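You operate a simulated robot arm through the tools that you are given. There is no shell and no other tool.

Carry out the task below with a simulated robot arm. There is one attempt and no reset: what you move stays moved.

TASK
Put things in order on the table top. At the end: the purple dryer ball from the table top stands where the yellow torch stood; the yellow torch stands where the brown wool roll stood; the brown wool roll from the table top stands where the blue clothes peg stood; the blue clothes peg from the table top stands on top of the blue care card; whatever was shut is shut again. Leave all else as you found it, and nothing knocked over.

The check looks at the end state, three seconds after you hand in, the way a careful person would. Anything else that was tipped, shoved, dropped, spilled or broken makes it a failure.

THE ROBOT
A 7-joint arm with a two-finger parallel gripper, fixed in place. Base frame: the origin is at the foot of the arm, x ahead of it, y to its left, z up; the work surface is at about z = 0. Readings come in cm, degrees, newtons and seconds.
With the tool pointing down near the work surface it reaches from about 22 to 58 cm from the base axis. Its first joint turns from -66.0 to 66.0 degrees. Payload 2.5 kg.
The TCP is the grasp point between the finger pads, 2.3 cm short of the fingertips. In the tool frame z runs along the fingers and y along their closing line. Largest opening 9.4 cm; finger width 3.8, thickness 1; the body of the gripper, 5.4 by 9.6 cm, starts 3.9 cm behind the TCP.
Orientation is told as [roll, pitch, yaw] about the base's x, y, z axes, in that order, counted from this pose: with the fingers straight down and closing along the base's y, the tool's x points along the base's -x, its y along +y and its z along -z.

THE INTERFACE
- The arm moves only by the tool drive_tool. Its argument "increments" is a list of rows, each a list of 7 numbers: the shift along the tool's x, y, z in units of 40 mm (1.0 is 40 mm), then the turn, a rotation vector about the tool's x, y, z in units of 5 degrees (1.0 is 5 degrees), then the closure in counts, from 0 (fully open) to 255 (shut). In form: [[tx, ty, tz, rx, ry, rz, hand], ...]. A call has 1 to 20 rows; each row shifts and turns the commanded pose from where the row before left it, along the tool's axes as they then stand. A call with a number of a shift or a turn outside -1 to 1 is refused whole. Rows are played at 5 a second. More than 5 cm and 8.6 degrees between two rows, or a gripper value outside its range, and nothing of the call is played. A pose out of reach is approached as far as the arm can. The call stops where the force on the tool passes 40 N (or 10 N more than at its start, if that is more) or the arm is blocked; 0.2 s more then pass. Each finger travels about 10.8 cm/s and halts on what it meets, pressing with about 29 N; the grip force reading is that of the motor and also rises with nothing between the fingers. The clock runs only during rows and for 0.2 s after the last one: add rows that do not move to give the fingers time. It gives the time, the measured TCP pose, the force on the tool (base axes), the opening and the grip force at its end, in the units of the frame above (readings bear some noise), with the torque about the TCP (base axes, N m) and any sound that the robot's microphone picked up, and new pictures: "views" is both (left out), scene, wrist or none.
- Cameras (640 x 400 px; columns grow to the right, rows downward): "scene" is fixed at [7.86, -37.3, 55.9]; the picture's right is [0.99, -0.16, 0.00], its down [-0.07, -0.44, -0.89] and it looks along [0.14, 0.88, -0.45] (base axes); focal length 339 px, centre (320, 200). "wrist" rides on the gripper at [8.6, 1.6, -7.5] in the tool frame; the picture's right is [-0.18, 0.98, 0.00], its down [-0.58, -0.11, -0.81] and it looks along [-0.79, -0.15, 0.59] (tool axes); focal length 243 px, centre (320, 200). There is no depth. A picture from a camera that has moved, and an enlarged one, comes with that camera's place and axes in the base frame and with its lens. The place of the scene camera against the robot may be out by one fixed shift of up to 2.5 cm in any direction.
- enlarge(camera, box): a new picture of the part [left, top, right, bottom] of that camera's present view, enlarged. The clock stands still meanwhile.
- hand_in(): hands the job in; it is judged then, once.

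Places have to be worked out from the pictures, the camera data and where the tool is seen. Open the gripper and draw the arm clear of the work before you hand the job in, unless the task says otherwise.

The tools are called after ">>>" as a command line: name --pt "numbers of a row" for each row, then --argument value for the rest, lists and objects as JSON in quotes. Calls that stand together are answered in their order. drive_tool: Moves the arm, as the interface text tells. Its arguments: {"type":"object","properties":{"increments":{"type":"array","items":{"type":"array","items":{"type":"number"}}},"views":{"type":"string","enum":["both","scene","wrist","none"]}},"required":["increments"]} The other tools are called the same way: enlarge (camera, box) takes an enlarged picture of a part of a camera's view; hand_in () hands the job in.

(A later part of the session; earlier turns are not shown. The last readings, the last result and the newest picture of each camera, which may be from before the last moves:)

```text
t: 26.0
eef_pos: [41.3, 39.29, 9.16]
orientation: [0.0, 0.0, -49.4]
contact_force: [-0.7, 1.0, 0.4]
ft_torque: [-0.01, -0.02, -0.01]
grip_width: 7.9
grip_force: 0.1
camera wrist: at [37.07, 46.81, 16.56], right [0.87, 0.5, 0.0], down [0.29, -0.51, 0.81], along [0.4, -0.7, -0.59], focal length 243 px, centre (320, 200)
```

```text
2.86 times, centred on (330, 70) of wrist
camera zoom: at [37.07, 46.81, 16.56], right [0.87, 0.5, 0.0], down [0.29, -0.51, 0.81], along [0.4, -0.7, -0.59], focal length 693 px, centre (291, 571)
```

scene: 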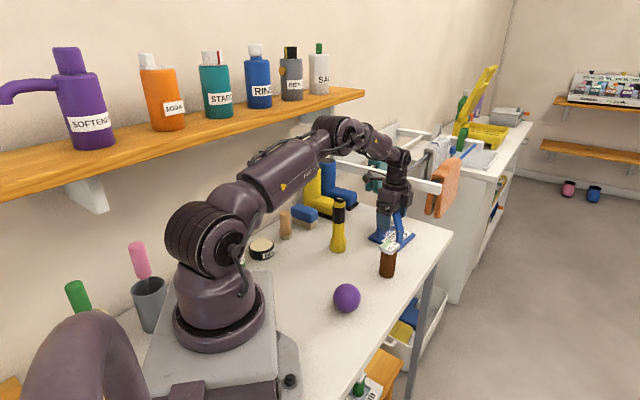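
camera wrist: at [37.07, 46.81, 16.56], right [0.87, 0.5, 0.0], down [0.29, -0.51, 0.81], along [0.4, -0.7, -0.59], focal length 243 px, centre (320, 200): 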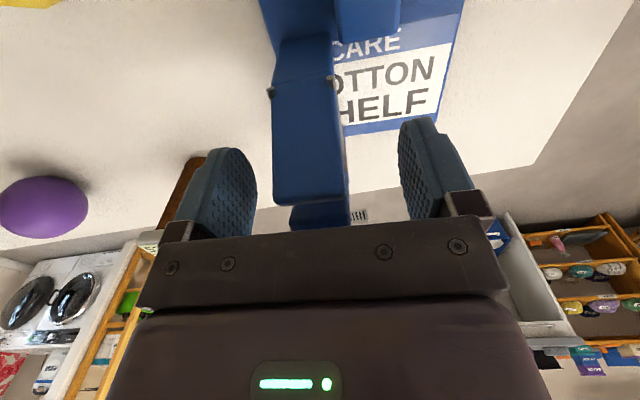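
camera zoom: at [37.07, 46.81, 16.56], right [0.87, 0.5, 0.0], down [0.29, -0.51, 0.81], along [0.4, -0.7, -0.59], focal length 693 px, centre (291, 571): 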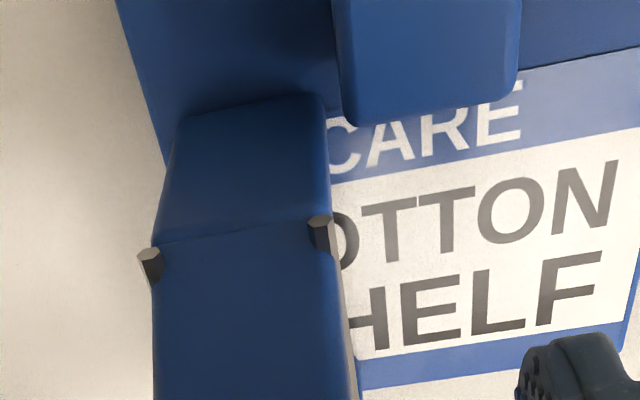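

The peg stands by itself on the card and the card hasn't moved. I rise straight up and open fully.

>>> drive_tool --pt "0 0 -0.3 0 0 0 30" --pt "0 0 -0.6 0 0 0 0" --pt "0 0 -0.9 0 0 0 0" --pt "0 0 -1 0 0 0 0" --pt "0 0 -1 0 0 0 0" --pt "0 0 0 0 0 0 0" --views "both"

>>> enlarge --camera "scene" --box '[350, 180, 450, 290]'

>>> enlarge --camera "wrist" --box '[80, 0, 280, 160]'

```text
t: 27.4
eef_pos: [41.55, 39.39, 24.54]
orientation: [0.0, 0.0, -49.5]
contact_force: [-0.2, -0.7, -0.1]
ft_torque: [-0.03, -0.01, 0.01]
grip_width: 9.41
grip_force: 0.2
camera wrist: at [37.2, 46.85, 31.93], right [0.87, 0.5, 0.0], down [0.29, -0.51, 0.81], along [0.4, -0.7, -0.59], focal length 243 px, centre (320, 200)
```

scene: 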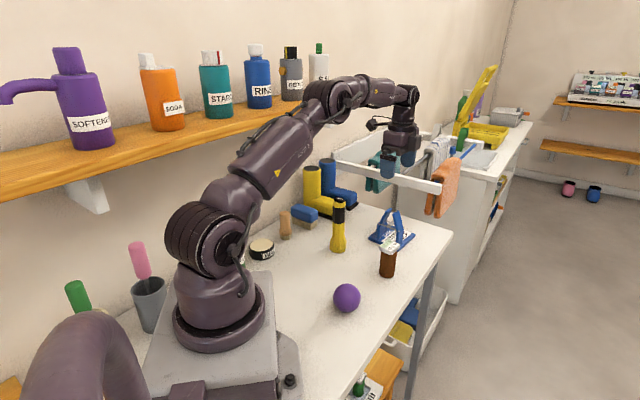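
wrist: 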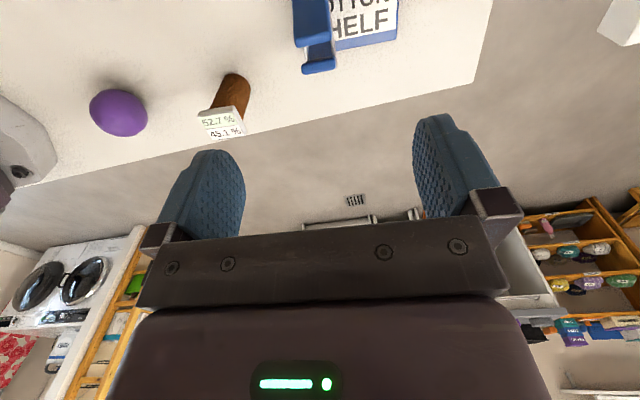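

```text
3.64 times, centred on (400, 235) of scene
camera zoom: at [7.86, -37.3, 55.9], right [0.99, -0.16, 0.0], down [-0.07, -0.44, -0.89], along [0.14, 0.88, -0.45], focal length 1234 px, centre (29, 73)
```

zoom: 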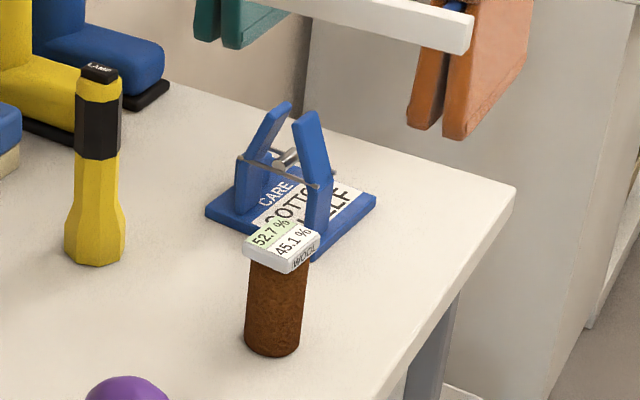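

```text
2.50 times, centred on (180, 80) of wrist
camera zoom: at [37.2, 46.85, 31.93], right [0.87, 0.5, 0.0], down [0.29, -0.51, 0.81], along [0.4, -0.7, -0.59], focal length 606 px, centre (670, 500)
```

zoom: 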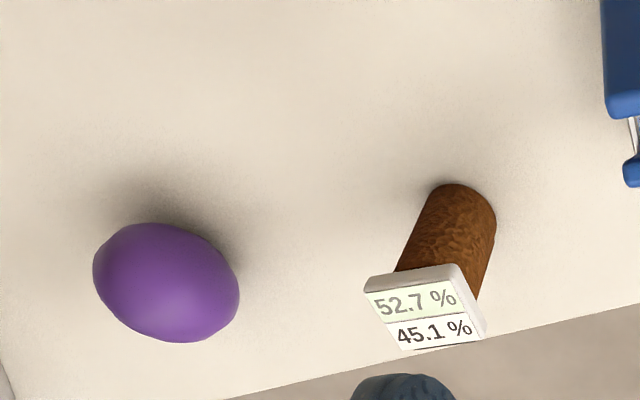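

The peg stands squarely on the card. The roll is at ≈ (36.0, 26.0), its cap's short side along ~133°, so I'll close along 133° (yaw ≈ +43). I move over it at z ≈ 24.5 and turn.

>>> drive_tool --pt "-0.41 -0.8 0 0 0 0 0" --pt "-0.41 -0.8 0 0 0 0 0" --pt "-0.41 -0.8 0 0 0 0 0" --pt "-0.41 -0.8 0 0 0 0 0" --pt "0 0 0 0 0 -1 0" --pt "0 0 0 0 0 -1 0" --pt "0 0 0 0 0 -1 0" --pt "0 0 0 0 0 -1 0" --pt "0 0 0 0 0 -1 0" --pt "0 0 0 0 0 -1 0" --pt "0 0 0 0 0 -1 0" --pt "0 0 0 0 0 -1 0" --pt "0 0 0 0 0 -1 0" --pt "0 0 0 0 0 -1 0" --pt "0 0 0 0 0 -1 0" --pt "0 0 0 0 0 -1 0" --pt "0 0 0 0 0 -1 0" --pt "0 0 0 0 0 -1 0" --pt "0 0 0 0 0 -1 0" --views "none"

>>> drive_tool --pt "0 0 0 0 0 -1 0" --pt "0 0 0 0 0 -1 0" --pt "0 0 0 0 0 -1 0" --pt "0 0 0 0 0 -0.5 0" --pt "0 0 0.8 0 0 0 0" --pt "0 0 0.8 0 0 0 0" --pt "0 0 0 0 0 0 0" --views "both"

>>> enlarge --camera "wrist" --box '[220, 0, 440, 140]'

```text
t: 31.4
eef_pos: [35.81, 26.11, 24.34]
orientation: [-0.1, 0.0, 25.6]
contact_force: [0.4, 0.1, -0.8]
ft_torque: [-0.01, -0.02, 0.01]
grip_width: 9.38
grip_force: 0.0
```

```text
t: 33.0
eef_pos: [36.07, 25.92, 17.89]
orientation: [0.0, 0.0, 43.1]
contact_force: [-0.6, -0.4, -1.1]
ft_torque: [0.0, -0.01, 0.0]
grip_width: 9.42
grip_force: 0.1
camera wrist: at [28.64, 21.19, 25.24], right [-0.54, 0.84, 0.0], down [0.5, 0.32, 0.81], along [0.68, 0.43, -0.59], focal length 243 px, centre (320, 200)
```

scene: 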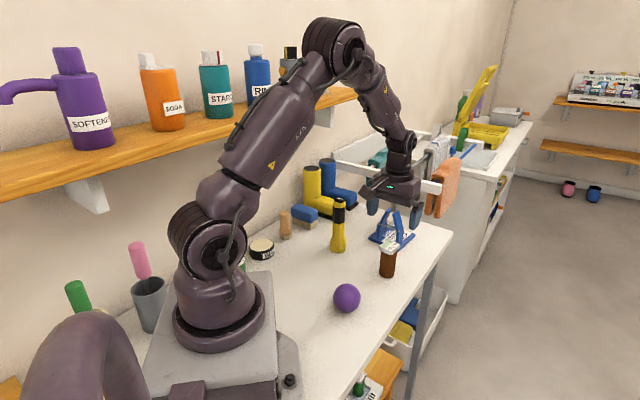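
wrist: 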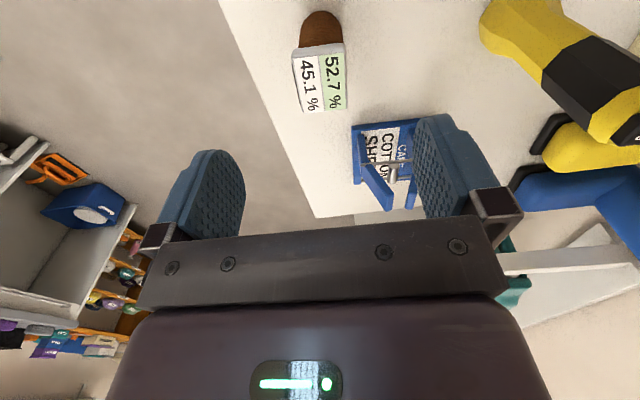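

```text
2.86 times, centred on (330, 70) of wrist
camera zoom: at [28.64, 21.19, 25.24], right [-0.54, 0.84, 0.0], down [0.5, 0.32, 0.81], along [0.68, 0.43, -0.59], focal length 693 px, centre (291, 571)
```

zoom: 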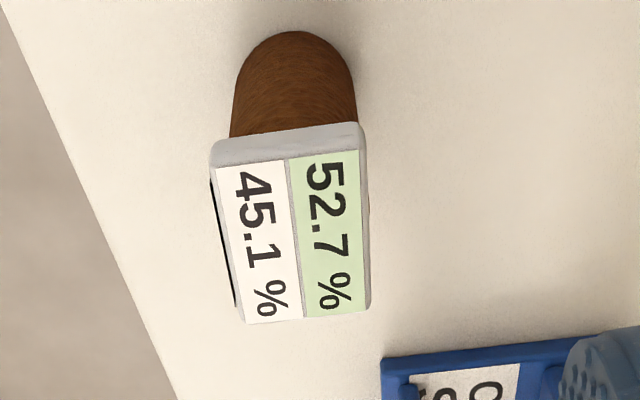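

The gripper is centred over the roll within ~1 mm and aligned with the cap; the cap top is at ≈ 9 cm, so I descend to TCP z ≈ 6.3.

>>> drive_tool --pt "0 0 0.6 0 0 0 0" --pt "0 0 0.7 0 0 0 0" --pt "0 0 0.7 0 0 0 0" --pt "0 0 0.5 0 0 0 0" --pt "0 0 0.4 0 0 0 0" --pt "0 0 0 0 0 0 0" --views "both"

>>> enlarge --camera "wrist" --box '[200, 60, 440, 220]'

>>> enlarge --camera "scene" --box '[340, 190, 440, 290]'

```text
t: 34.4
eef_pos: [35.84, 26.05, 6.21]
orientation: [0.0, 0.0, 43.1]
contact_force: [0.3, -0.9, 0.2]
ft_torque: [0.0, -0.02, -0.05]
grip_width: 9.39
grip_force: 0.1
camera wrist: at [28.57, 21.24, 13.72], right [-0.54, 0.84, 0.0], down [0.5, 0.32, 0.81], along [0.68, 0.43, -0.59], focal length 243 px, centre (320, 200)
```

scene: 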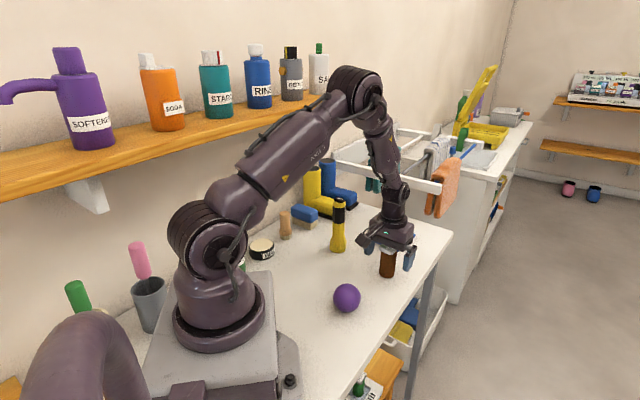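
wrist: 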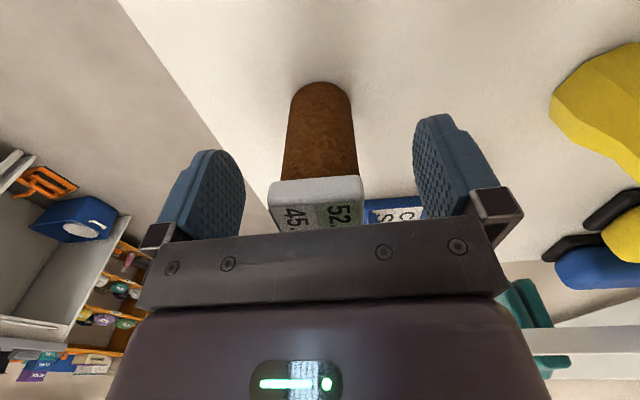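

```text
2.50 times, centred on (320, 140) of wrist
camera zoom: at [28.57, 21.24, 13.72], right [-0.54, 0.84, 0.0], down [0.5, 0.32, 0.81], along [0.68, 0.43, -0.59], focal length 606 px, centre (320, 350)
```

zoom: 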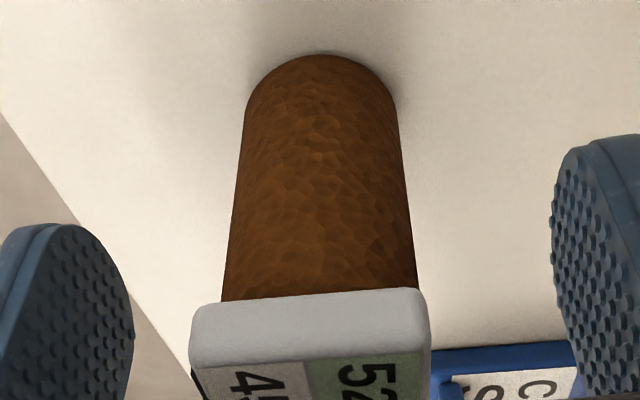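

```text
4.00 times, centred on (390, 240) of scene
camera zoom: at [7.86, -37.3, 55.9], right [0.99, -0.16, 0.0], down [-0.07, -0.44, -0.89], along [0.14, 0.88, -0.45], focal length 1358 px, centre (40, 40)
```

zoom: 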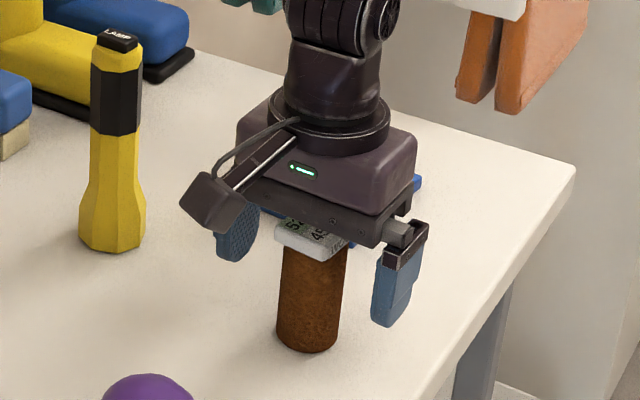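

The roll sits well centred between the fingers, with the pads meeting the cylinder itself. I close gradually.

>>> drive_tool --pt "0 0 0 0 0 0 100" --pt "0 0 0 0 0 0 130" --pt "0 0 0 0 0 0 145" --pt "0 0 0 0 0 0 155" --pt "0 0 0 0 0 0 165" --pt "0 0 0 0 0 0 185" --pt "0 0 0 0 0 0 255" --pt "0 0 0 0 0 0 255" --pt "0 0 0 0 0 0 255" --views "wrist"

```text
t: 36.4
eef_pos: [36.05, 26.01, 6.34]
orientation: [0.1, 0.0, 43.0]
contact_force: [0.1, 1.2, 1.3]
ft_torque: [0.05, 0.04, 0.01]
grip_width: 3.57
grip_force: 28.8
camera wrist: at [28.57, 21.25, 13.76], right [-0.54, 0.84, 0.0], down [0.5, 0.32, 0.81], along [0.68, 0.43, -0.59], focal length 243 px, centre (320, 200)
```

wrist: 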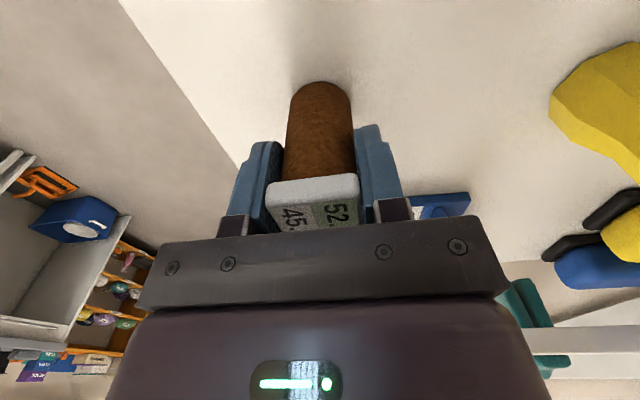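

The roll is gripped (3.57 cm, 29 N). I lift it and carry it over to the peg's old place at (16.3, 29.0).

>>> drive_tool --pt "0 0 -0.2 0 0 0 255" --pt "0 0 -0.5 0 0 0 255" --pt "0 0 -0.9 0 0 0 255" --pt "0 0 -0.9 0 0 0 255" --pt "0 0 -0.5 0 0 0 255" --pt "0.3 0.37 0 0 0 0 255" --pt "0.55 0.69 0 0 0 0 255" --pt "0.55 0.69 0 0 0 0 255" --pt "0.55 0.69 0 0 0 0 255" --pt "0.55 0.69 0 0 0 0 255" --pt "0.4 0.5 0 0 0 0 255" --pt "0.25 0.29 0 0 0 0 255" --pt "0 0 0 0 0 0 255" --views "both"

```text
t: 39.2
eef_pos: [15.87, 29.03, 18.57]
orientation: [0.0, 0.1, 42.9]
contact_force: [-0.2, -0.4, -1.6]
ft_torque: [-0.02, -0.02, 0.03]
grip_width: 3.59
grip_force: 29.5
camera wrist: at [8.65, 24.27, 25.95], right [-0.54, 0.84, 0.0], down [0.5, 0.32, 0.81], along [0.68, 0.43, -0.59], focal length 243 px, centre (320, 200)
```

scene: 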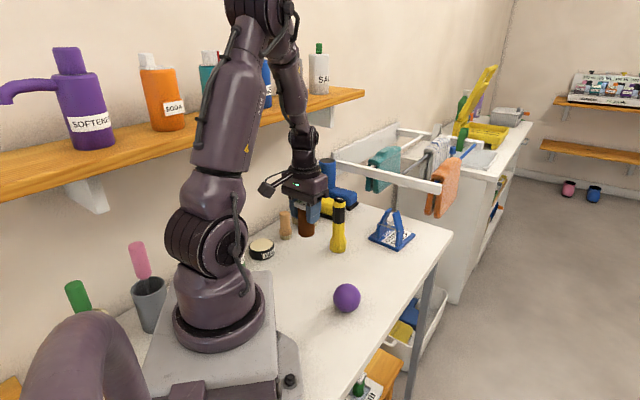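
wrist: 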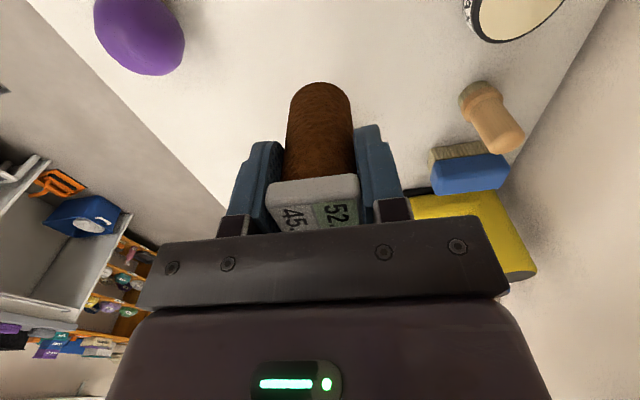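

The roll hangs straight; TCP is at ≈ (16.0, 29.0). I apply a 1.6 mm correction and descend to just above the table.

>>> drive_tool --pt "0 -0.04 0.4 0 0 0 255" --pt "0 0 0.7 0 0 0 255" --pt "0 0 0.7 0 0 0 255" --pt "0 0 0.6 0 0 0 255" --pt "0 0 0.4 0 0 0 255" --pt "0 0 0.15 0 0 0 255" --pt "0 0 0 0 0 0 255" --views "both"

>>> enlarge --camera "scene" --box '[260, 190, 360, 290]'

```text
t: 40.8
eef_pos: [16.09, 28.78, 6.65]
orientation: [0.0, 0.0, 42.9]
contact_force: [0.1, 0.3, -0.5]
ft_torque: [-0.04, -0.03, 0.06]
grip_width: 3.57
grip_force: 29.1
camera wrist: at [8.75, 24.02, 14.0], right [-0.54, 0.84, 0.0], down [0.5, 0.32, 0.81], along [0.68, 0.43, -0.59], focal length 243 px, centre (320, 200)
```

scene: 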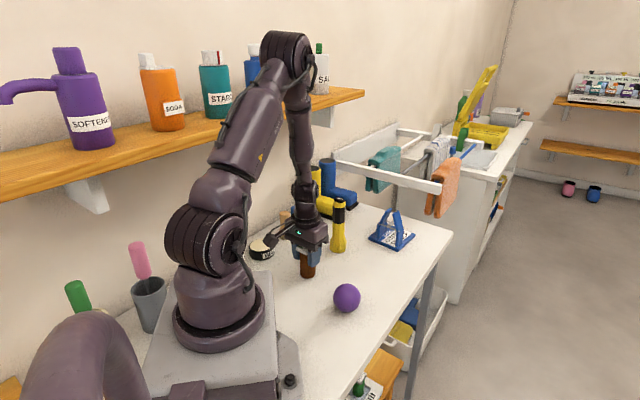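
wrist: 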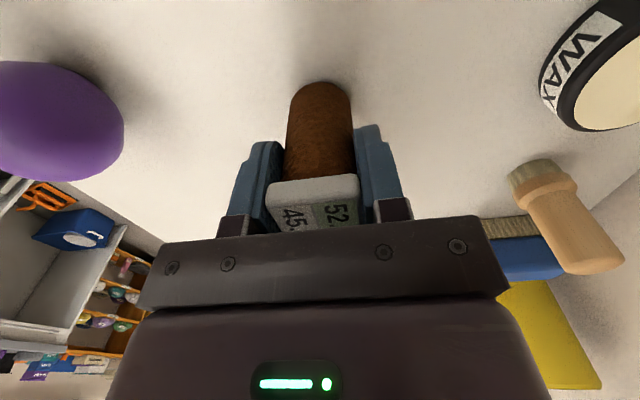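

```text
4.00 times, centred on (310, 240) of scene
camera zoom: at [7.86, -37.3, 55.9], right [0.99, -0.16, 0.0], down [-0.07, -0.44, -0.89], along [0.14, 0.88, -0.45], focal length 1358 px, centre (360, 40)
```

zoom: 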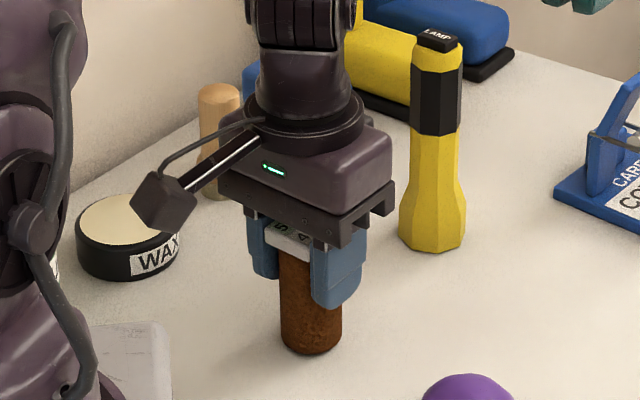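

The roll's foot is ≈ 2.5 mm above the table at the right place. I lower in tiny steps watching force.

>>> drive_tool --pt "0 0 0.03 0 0 0 255" --pt "0 0 0.02 0 0 0 255" --pt "0 0 0 0 0 0 255" --views "none"

```text
t: 41.6
eef_pos: [16.2, 28.73, 6.38]
orientation: [0.0, 0.0, 43.1]
contact_force: [0.3, -0.2, -0.9]
ft_torque: [-0.01, 0.0, -0.01]
grip_width: 3.58
grip_force: 29.1
```

>>> drive_tool --pt "0 0 0.012 0 0 0 255" --pt "0 0 0.012 0 0 0 255" --pt "0 0 0 0 0 0 255" --views "wrist"

```text
t: 42.4
eef_pos: [16.01, 28.66, 6.35]
orientation: [0.0, -0.1, 43.0]
contact_force: [-3.5, -5.0, 28.4]
ft_torque: [-0.26, 0.2, -0.03]
grip_width: 3.58
grip_force: 29.1
camera wrist: at [8.76, 23.99, 13.74], right [-0.54, 0.84, 0.0], down [0.5, 0.32, 0.81], along [0.68, 0.43, -0.59], focal length 243 px, centre (320, 200)
```

wrist: 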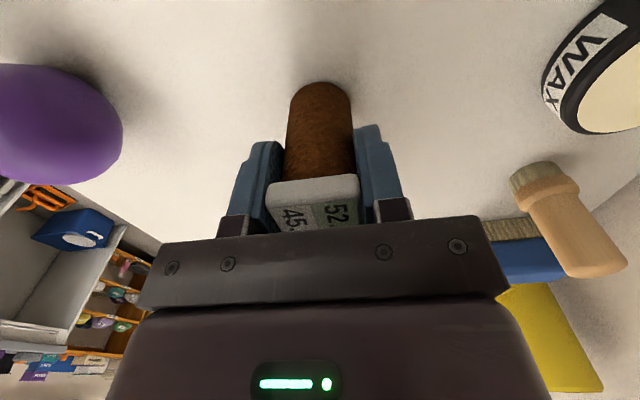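

Firm contact (28 N). I relieve it by a millimetre in small steps, then open gradually.

>>> drive_tool --pt "0 0 -0.012 0 0 0 255" --pt "0 0 -0.008 0 0 0 255" --pt "0 0 0 0 0 0 255" --views "none"

```text
t: 43.2
eef_pos: [16.13, 28.76, 6.41]
orientation: [0.0, 0.0, 43.0]
contact_force: [0.4, 0.3, 20.2]
ft_torque: [0.03, -0.04, 0.03]
grip_width: 3.53
grip_force: 29.2
```

>>> drive_tool --pt "0 0 -0.012 0 0 0 255" --pt "0 0 0 0 0 0 255" --views "none"

```text
t: 43.8
eef_pos: [16.15, 28.64, 6.37]
orientation: [0.0, 0.2, 43.0]
contact_force: [-0.3, 0.8, 1.7]
ft_torque: [0.12, -0.02, 0.02]
grip_width: 3.57
grip_force: 28.9
```

Load is now near zero with the roll just resting; opening gradually.

>>> drive_tool --pt "0 0 0 0 0 0 155" --pt "0 0 0 0 0 0 150" --pt "0 0 0 0 0 0 140" --pt "0 0 0 0 0 0 110" --pt "0 0 0 0 0 0 70" --pt "0 0 0 0 0 0 30" --pt "0 0 0 0 0 0 0" --pt "0 0 0 0 0 0 0" --views "both"

>>> enlarge --camera "wrist" --box '[200, 60, 440, 220]'

```text
t: 45.6
eef_pos: [16.14, 28.68, 6.34]
orientation: [0.0, 0.0, 42.9]
contact_force: [-0.7, 0.6, -0.7]
ft_torque: [0.01, -0.02, -0.02]
grip_width: 9.43
grip_force: 0.1
camera wrist: at [8.76, 23.93, 13.81], right [-0.54, 0.84, 0.0], down [0.5, 0.32, 0.81], along [0.68, 0.43, -0.59], focal length 243 px, centre (320, 200)
```

scene: 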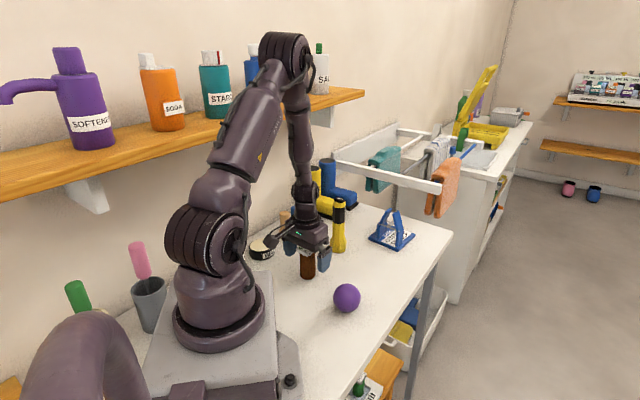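
wrist: 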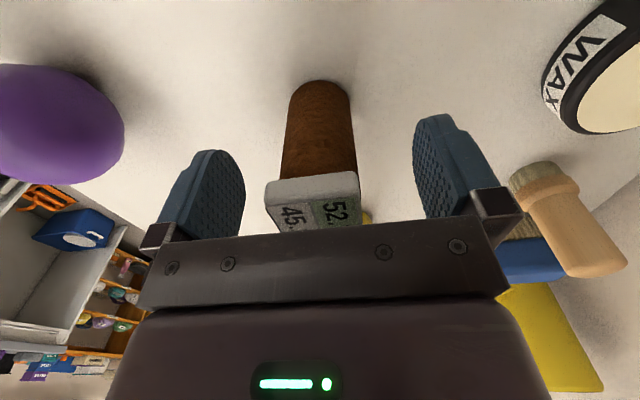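

```text
2.50 times, centred on (320, 140) of wrist
camera zoom: at [8.76, 23.93, 13.81], right [-0.54, 0.84, 0.0], down [0.5, 0.32, 0.81], along [0.68, 0.43, -0.59], focal length 606 px, centre (320, 350)
```

zoom: 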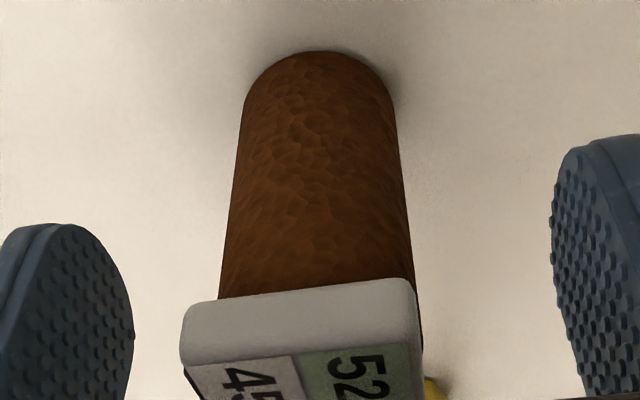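

The roll stands upright at ≈ (16.3, 28.7). I rise straight up and look toward the torch.

>>> drive_tool --pt "0 0 -0.3 0 0 0 0" --pt "0 0 -0.8 0 0 0 0" --pt "0 0 -1 0 0 0 0" --pt "0 0 -1 0 0 0 0" --pt "0 0 -1 0 0 0 0" --pt "0 0 -0.8 0 0 0 0" --pt "0 0 0 0 0 0 0" --views "both"

>>> enlarge --camera "wrist" --box '[220, 0, 460, 220]'

>>> enlarge --camera "scene" --box '[270, 180, 390, 300]'

```text
t: 47.2
eef_pos: [16.5, 28.78, 26.01]
orientation: [0.0, 0.0, 43.0]
contact_force: [0.1, 0.3, 0.6]
ft_torque: [0.0, -0.01, -0.03]
grip_width: 9.4
grip_force: 0.0
camera wrist: at [9.01, 23.96, 33.39], right [-0.54, 0.84, 0.0], down [0.5, 0.32, 0.81], along [0.68, 0.43, -0.59], focal length 243 px, centre (320, 200)
```

scene: 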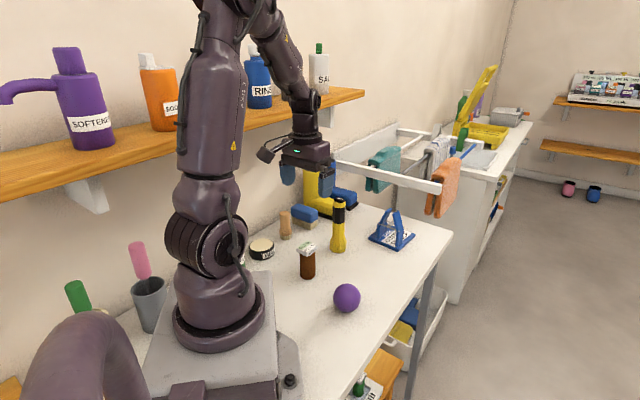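
wrist: 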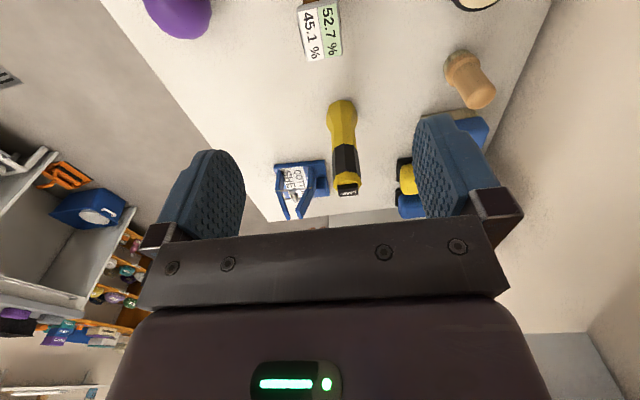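

```text
1.82 times, centred on (340, 110) of wrist
camera zoom: at [9.01, 23.96, 33.39], right [-0.54, 0.84, 0.0], down [0.5, 0.32, 0.81], along [0.68, 0.43, -0.59], focal length 441 px, centre (284, 364)
```

zoom: 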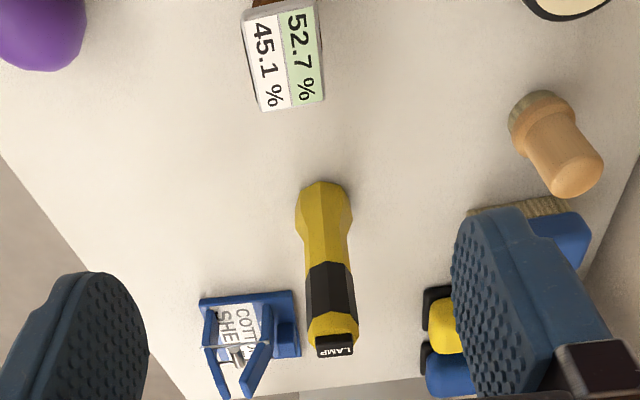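

```text
3.33 times, centred on (330, 240) of scene
camera zoom: at [7.86, -37.31, 55.9], right [0.99, -0.16, 0.0], down [-0.07, -0.44, -0.89], along [0.14, 0.88, -0.45], focal length 1131 px, centre (287, 67)
```

zoom: 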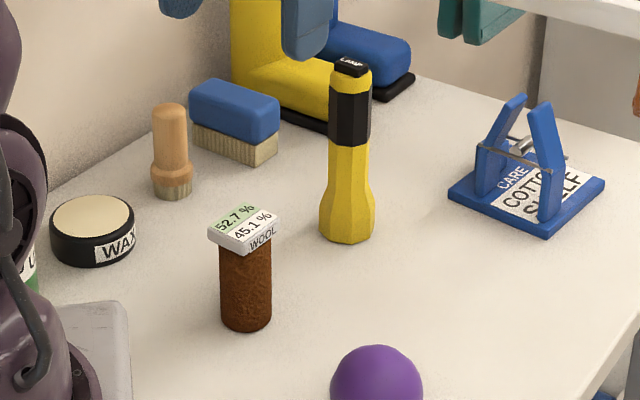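

All upright so far. The table/wall run at 45°, the shelf front keeps ~7 cm clear of the tool at the torch, same as at the peg spot. I move over the torch (≈ 26.2, 38.95) at z ≈ 26 for a close look.

>>> drive_tool --pt "-0.6 0.03 0 0 0 0 0" --pt "-0.9 0.06 0 0 0 0 0" --pt "-0.9 0.06 0 0 0 0 0" --pt "-0.75 0.04 0 0 0 0 0" --pt "-0.4 0.02 0 0 0 0 0" --pt "0 0 0.4 0 0 0 0" --pt "0 0 0 0 0 0 0" --views "both"

>>> enlarge --camera "wrist" --box '[220, 0, 440, 180]'

```text
t: 48.8
eef_pos: [25.99, 38.96, 24.39]
orientation: [0.0, -0.1, 43.0]
contact_force: [0.3, 0.1, 0.8]
ft_torque: [0.01, 0.03, -0.01]
grip_width: 9.42
grip_force: 0.0
camera wrist: at [18.55, 34.2, 31.72], right [-0.54, 0.84, 0.0], down [0.5, 0.32, 0.81], along [0.68, 0.43, -0.59], focal length 243 px, centre (320, 200)
```

scene: 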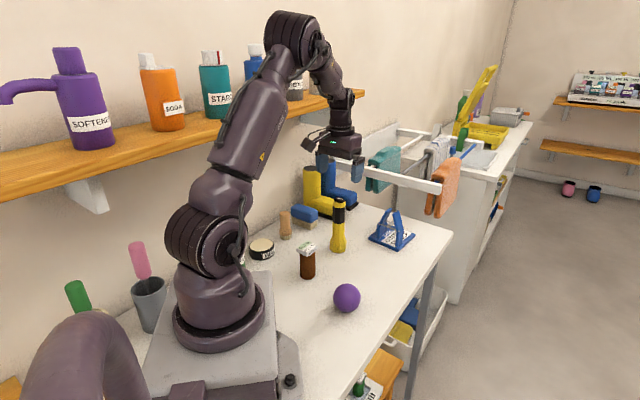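
wrist: 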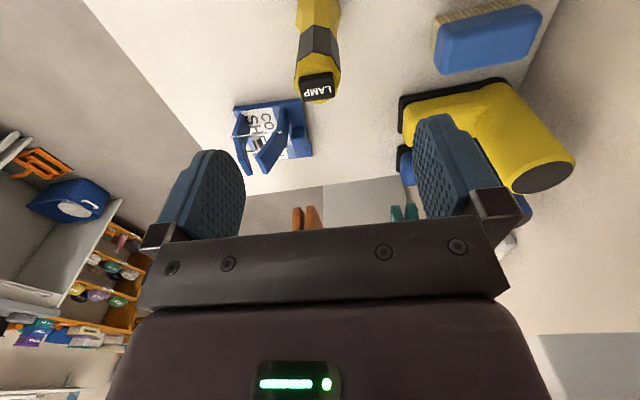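

```text
2.22 times, centred on (330, 90) of wrist
camera zoom: at [18.55, 34.2, 31.72], right [-0.54, 0.84, 0.0], down [0.5, 0.32, 0.81], along [0.68, 0.43, -0.59], focal length 539 px, centre (298, 444)
```

zoom: 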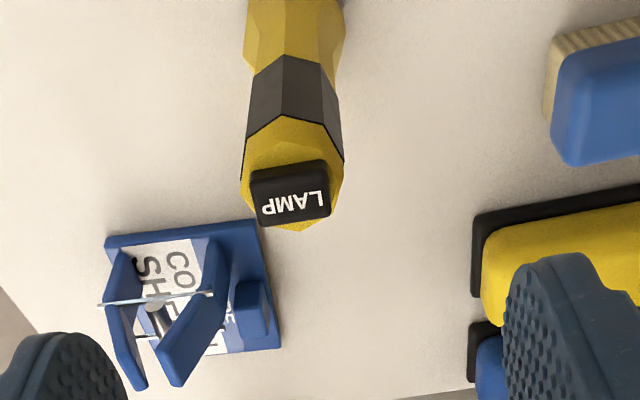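

I enlarge the torch top further to read its facets and centre.

>>> enlarge --camera "wrist" --box '[280, 0, 360, 110]'

>>> enlarge --camera "scene" --box '[310, 180, 370, 260]'

```text
3.64 times, centred on (320, 55) of wrist
camera zoom: at [18.55, 34.2, 31.72], right [-0.54, 0.84, 0.0], down [0.5, 0.32, 0.81], along [0.68, 0.43, -0.59], focal length 882 px, centre (320, 727)
```

zoom: 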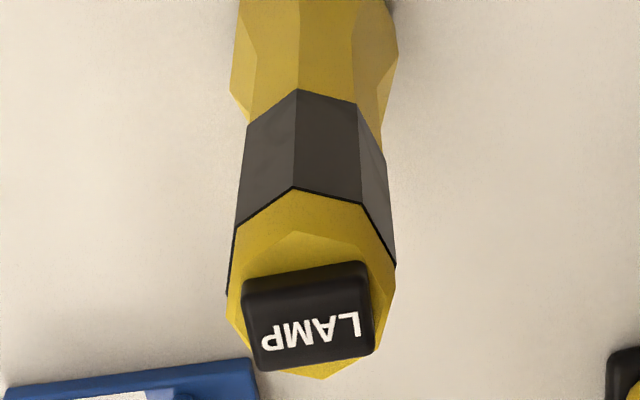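

```text
5.00 times, centred on (340, 220) of scene
camera zoom: at [7.86, -37.3, 55.9], right [0.99, -0.16, 0.0], down [-0.07, -0.44, -0.89], along [0.14, 0.88, -0.45], focal length 1697 px, centre (220, 100)
```

zoom: 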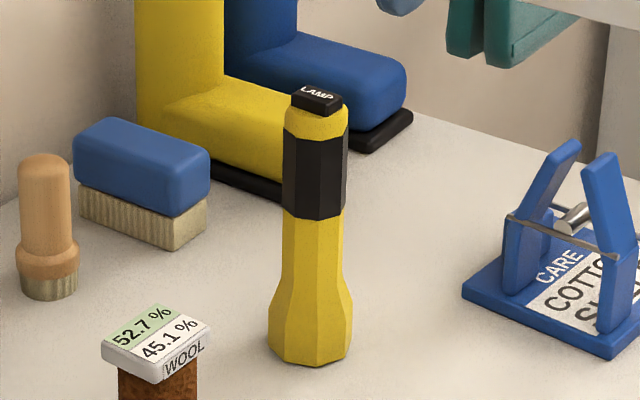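

The black grip section is an octagon (~3.25 cm across flats, facet normals at ~20/65/110/155°), centre ≈ (26.4, 38.9). I turn to yaw 65 (closing along 155°), correct the offset, and go down to z ≈ 20 to check.

>>> drive_tool --pt "0 0 0 0 0 -1 0" --pt "0 0 0 0 0 -1 0" --pt "0 0 0 0 0 -1 0" --pt "0 0 0 0 0 -1 0" --pt "0 0 0 0 0 -0.4 0" --pt "-0.05 -0.1 0 0 0 0 0" --pt "0 0 0.5 0 0 0 0" --pt "0 0 0.5 0 0 0 0" --pt "0 0 0 0 0 0 0" --views "both"

>>> enlarge --camera "wrist" --box '[240, 0, 400, 160]'

```text
t: 50.8
eef_pos: [26.46, 39.15, 20.43]
orientation: [0.0, 0.0, 65.1]
contact_force: [0.4, 1.1, 0.6]
ft_torque: [0.01, -0.01, -0.02]
grip_width: 9.39
grip_force: 0.1
camera wrist: at [21.36, 31.87, 27.78], right [-0.81, 0.58, 0.0], down [0.34, 0.48, 0.81], along [0.47, 0.66, -0.59], focal length 243 px, centre (320, 200)
```

scene: 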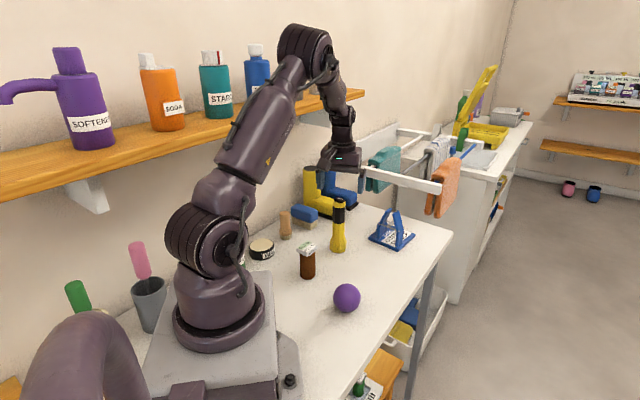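
wrist: 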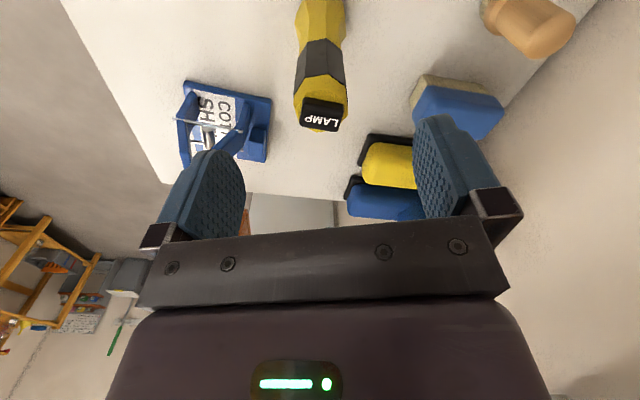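

```text
2.50 times, centred on (320, 80) of wrist
camera zoom: at [21.36, 31.87, 27.78], right [-0.81, 0.58, 0.0], down [0.34, 0.48, 0.81], along [0.47, 0.66, -0.59], focal length 606 px, centre (320, 500)
```

zoom: 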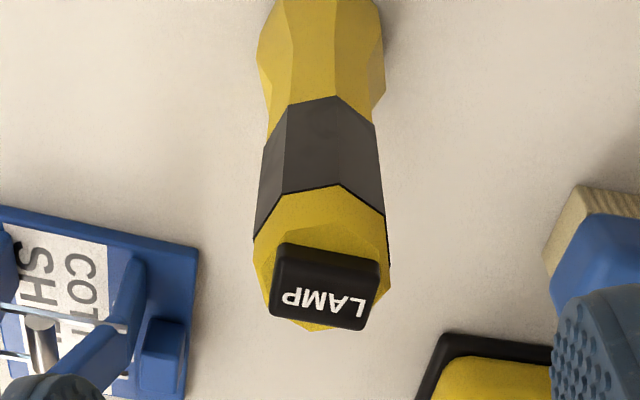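

Well centred (torch axis ≈ (26.4, 39.0)) and facets parallel to the pads. I descend to z ≈ 13 so the pads hold the black section and the body clears the cap.

>>> drive_tool --pt "0 0 0.5 0 0 0 0" --pt "0 0 0.5 0 0 0 0" --pt "0 0 0.5 0 0 0 0" --pt "0 0 0.32 0 0 0 0" --pt "0 0 0 0 0 0 0" --views "both"

>>> enlarge --camera "wrist" --box '[200, 0, 440, 220]'

>>> enlarge --camera "scene" --box '[290, 160, 390, 260]'

```text
t: 52.0
eef_pos: [26.36, 39.16, 13.13]
orientation: [0.0, 0.0, 65.0]
contact_force: [1.1, -0.9, 0.6]
ft_torque: [-0.02, -0.03, 0.02]
grip_width: 9.42
grip_force: 0.2
camera wrist: at [21.31, 31.88, 20.56], right [-0.81, 0.58, 0.0], down [0.34, 0.48, 0.81], along [0.47, 0.66, -0.59], focal length 243 px, centre (320, 200)
```

scene: 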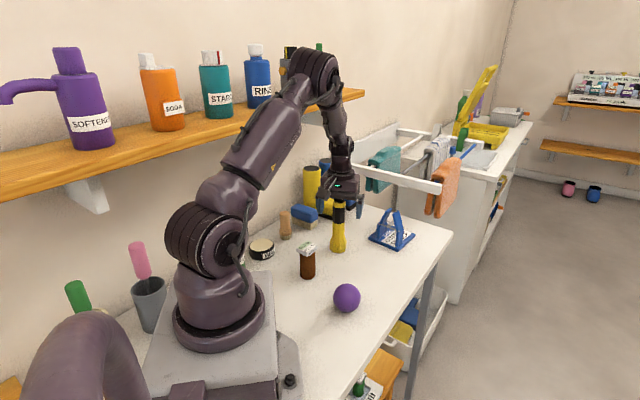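
wrist: 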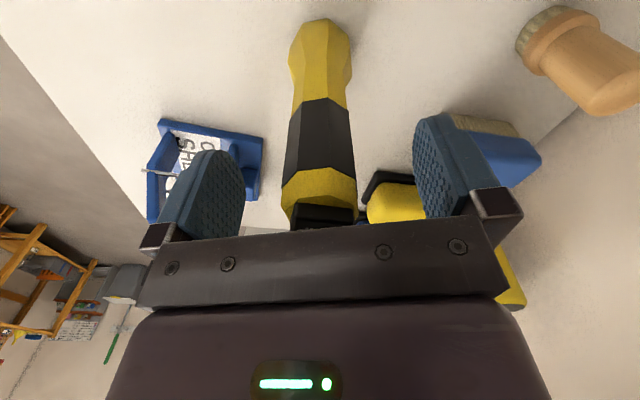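

```text
1.82 times, centred on (320, 110) of wrist
camera zoom: at [21.31, 31.88, 20.56], right [-0.81, 0.58, 0.0], down [0.34, 0.48, 0.81], along [0.47, 0.66, -0.59], focal length 441 px, centre (320, 364)
```

zoom: 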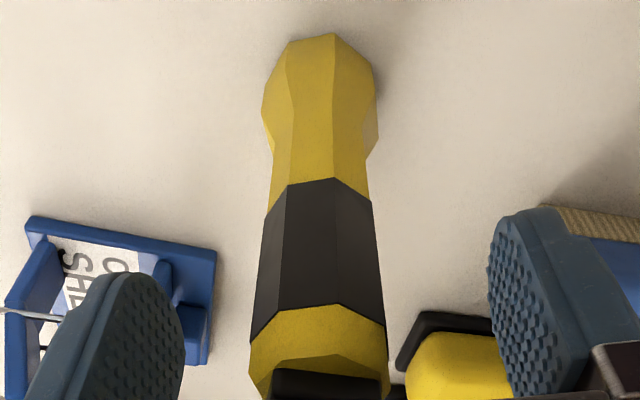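

```text
4.00 times, centred on (340, 210) of scene
camera zoom: at [7.86, -37.3, 55.9], right [0.99, -0.16, 0.0], down [-0.07, -0.44, -0.89], along [0.14, 0.88, -0.45], focal length 1358 px, centre (240, 160)
```

zoom: 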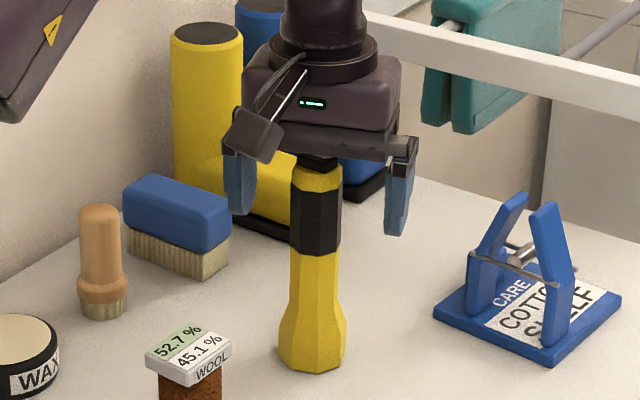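

No contact, torch centred. I close gradually on the black section.

>>> drive_tool --pt "0 0 0 0 0 0 100" --pt "0 0 0 0 0 0 135" --pt "0 0 0 0 0 0 152" --pt "0 0 0 0 0 0 162" --pt "0 0 0 0 0 0 172" --pt "0 0 0 0 0 0 190" --pt "0 0 0 0 0 0 255" --pt "0 0 0 0 0 0 255" --pt "0 0 0 0 0 0 255" --views "wrist"

```text
t: 54.0
eef_pos: [26.41, 39.05, 13.15]
orientation: [0.0, 0.0, 64.9]
contact_force: [-0.1, 0.7, -0.3]
ft_torque: [0.04, 0.02, -0.05]
grip_width: 3.21
grip_force: 28.7
camera wrist: at [21.32, 31.89, 20.58], right [-0.81, 0.58, 0.0], down [0.34, 0.48, 0.81], along [0.47, 0.66, -0.59], focal length 243 px, centre (320, 200)
```

wrist: 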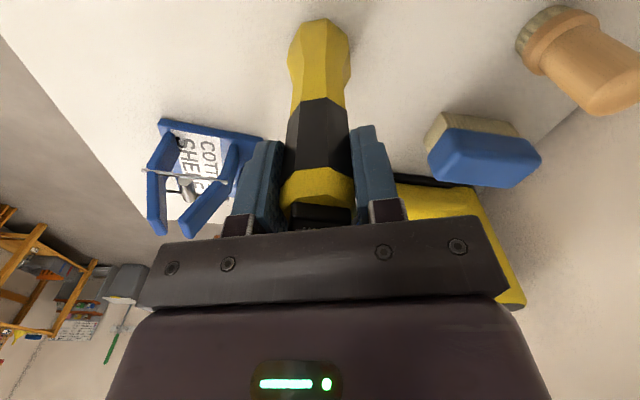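

The torch is held (3.21 cm, 29 N). I lift it ~8 cm and carry it to the roll's old place at ≈ (36.1, 26.1).

>>> drive_tool --pt "0 0 -0.15 0 0 0 255" --pt "0 0 -0.4 0 0 0 255" --pt "0 0 -0.6 0 0 0 255" --pt "0 0 -0.6 0 0 0 255" --pt "0 0 -0.25 0 0 0 255" --pt "0.187 -0.358 0 0 0 0 255" --pt "0.374 -0.715 0 0 0 0 255" --pt "0.374 -0.715 0 0 0 0 255" --pt "0.374 -0.715 0 0 0 0 255" --pt "0.374 -0.715 0 0 0 0 255" --pt "0.187 -0.358 0 0 0 0 255" --pt "0 0 0 0 0 0 255" --pt "0 0 0 0 0 0 255" --views "both"

>>> enlarge --camera "scene" --box '[330, 160, 450, 300]'

```text
t: 56.8
eef_pos: [36.05, 26.05, 21.24]
orientation: [0.0, 0.0, 65.1]
contact_force: [0.6, 0.2, -1.3]
ft_torque: [0.02, -0.01, -0.03]
grip_width: 3.22
grip_force: 28.9
camera wrist: at [31.02, 18.86, 28.58], right [-0.81, 0.58, 0.0], down [0.34, 0.48, 0.81], along [0.47, 0.66, -0.59], focal length 243 px, centre (320, 200)
```

scene: 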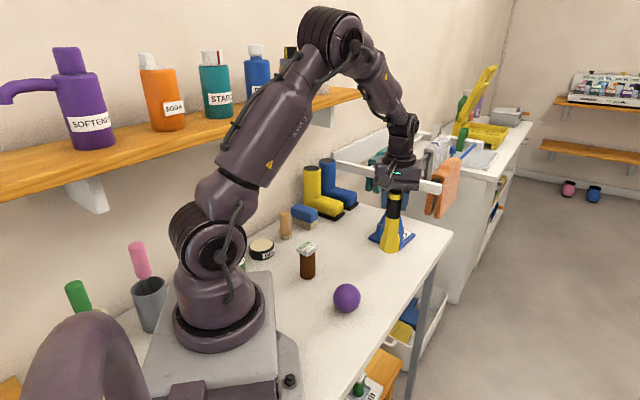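
wrist: 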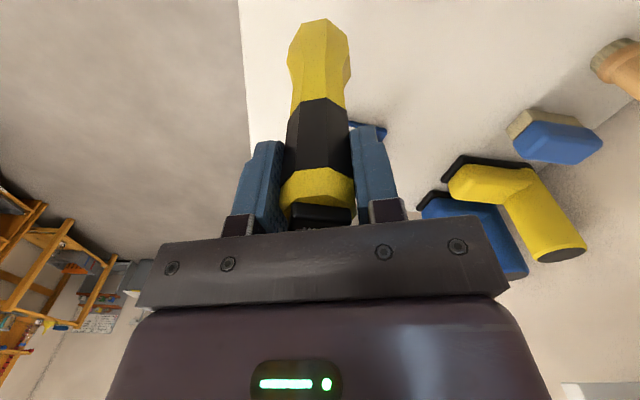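

```text
2.86 times, centred on (390, 230) of scene
camera zoom: at [7.86, -37.3, 55.9], right [0.99, -0.16, 0.0], down [-0.07, -0.44, -0.89], along [0.14, 0.88, -0.45], focal length 970 px, centre (120, 114)
```

zoom: 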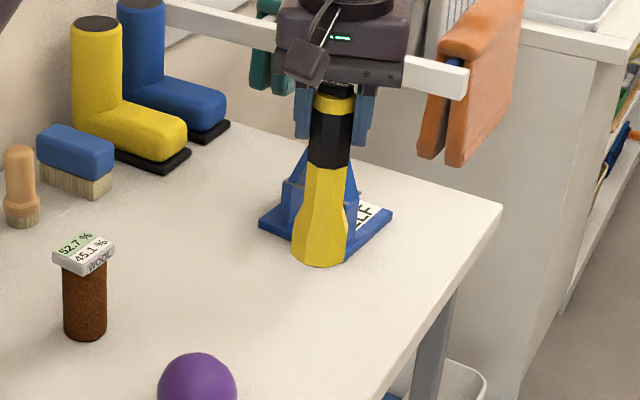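

TCP at (36.1, 26.0); a 2 mm correction, then I descend to ~4 mm above the table.

>>> drive_tool --pt "-0.05 0 0.3 0 0 0 255" --pt "0 0 0.5 0 0 0 255" --pt "0 0 0.5 0 0 0 255" --pt "0 0 0.4 0 0 0 255" --pt "0 0 0.2 0 0 0 255" --pt "0 0 0 0 0 0 255" --views "both"

>>> enlarge --camera "scene" --box '[330, 160, 450, 300]'

```text
t: 58.2
eef_pos: [36.26, 26.5, 13.49]
orientation: [0.0, 0.1, 65.1]
contact_force: [-0.1, 0.3, -2.1]
ft_torque: [0.0, -0.02, -0.03]
grip_width: 3.23
grip_force: 29.1
camera wrist: at [31.31, 19.17, 20.94], right [-0.81, 0.58, 0.0], down [0.34, 0.48, 0.81], along [0.47, 0.66, -0.59], focal length 243 px, centre (320, 200)
```

scene: 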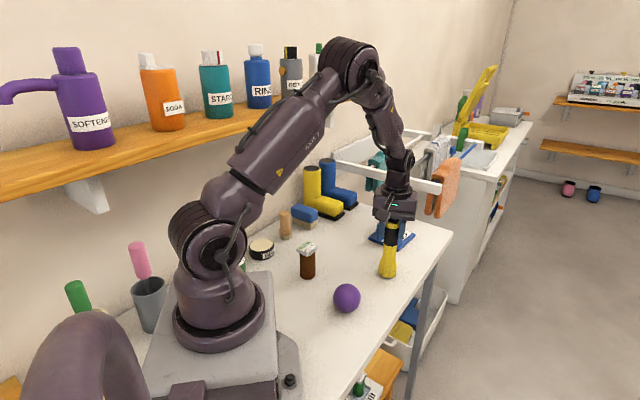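
wrist: 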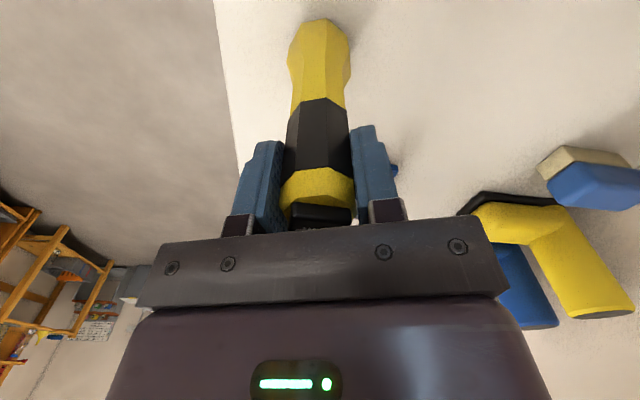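

```text
2.86 times, centred on (390, 230) of scene
camera zoom: at [7.86, -37.3, 55.9], right [0.99, -0.16, 0.0], down [-0.07, -0.44, -0.89], along [0.14, 0.88, -0.45], focal length 970 px, centre (120, 114)
```

zoom: 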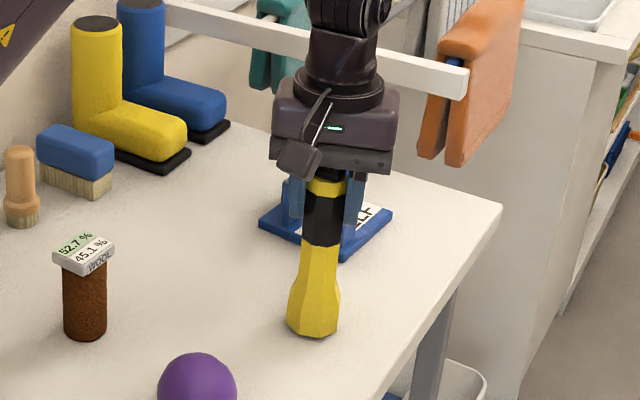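

Torch base is ≈ 3.5 mm above the table and within ~2 mm of the roll's spot. Lowering in small steps.

>>> drive_tool --pt "0 0 0.04 0 0 0 255" --pt "0 0 0.025 0 0 0 255" --pt "0 0 0 0 0 0 255" --views "none"

```text
t: 59.0
eef_pos: [36.29, 26.27, 13.25]
orientation: [0.0, 0.0, 64.9]
contact_force: [0.4, 1.2, -0.5]
ft_torque: [0.01, 0.02, -0.03]
grip_width: 3.19
grip_force: 29.4
```

>>> drive_tool --pt "0 0 0.01 0 0 0 255" --pt "0 0 0.01 0 0 0 255" --pt "0 0 0 0 0 0 255" --views "none"

```text
t: 59.8
eef_pos: [36.2, 26.39, 13.28]
orientation: [-0.1, 0.0, 64.9]
contact_force: [0.0, 0.8, -0.8]
ft_torque: [0.01, -0.03, 0.03]
grip_width: 3.2
grip_force: 29.2
```

Still no contact force; a further millimetre in two steps.

>>> drive_tool --pt "0 0 0.01 0 0 0 255" --pt "0 0 0.01 0 0 0 255" --pt "0 0 0 0 0 0 255" --views "wrist"

```text
t: 60.6
eef_pos: [36.14, 26.42, 13.17]
orientation: [0.0, -0.2, 65.0]
contact_force: [-1.0, -0.6, 11.0]
ft_torque: [-0.07, 0.32, -0.03]
grip_width: 3.2
grip_force: 28.8
camera wrist: at [31.23, 19.17, 20.56], right [-0.81, 0.58, 0.0], down [0.34, 0.48, 0.81], along [0.47, 0.66, -0.59], focal length 243 px, centre (320, 200)
```

wrist: 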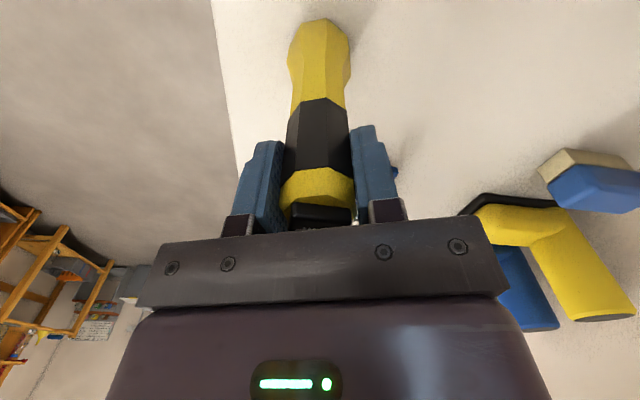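

Contact of 11 N at z ≈ 13.06, matching the pick height. I relieve half a millimetre and check.

>>> drive_tool --pt "0 0 -0.01 0 0 0 255" --pt "0 0 0 0 0 0 255" --views "none"

```text
t: 61.2
eef_pos: [36.27, 26.43, 13.13]
orientation: [0.0, -0.1, 65.0]
contact_force: [0.5, 2.0, 8.8]
ft_torque: [0.07, 0.03, 0.01]
grip_width: 3.21
grip_force: 28.8
```

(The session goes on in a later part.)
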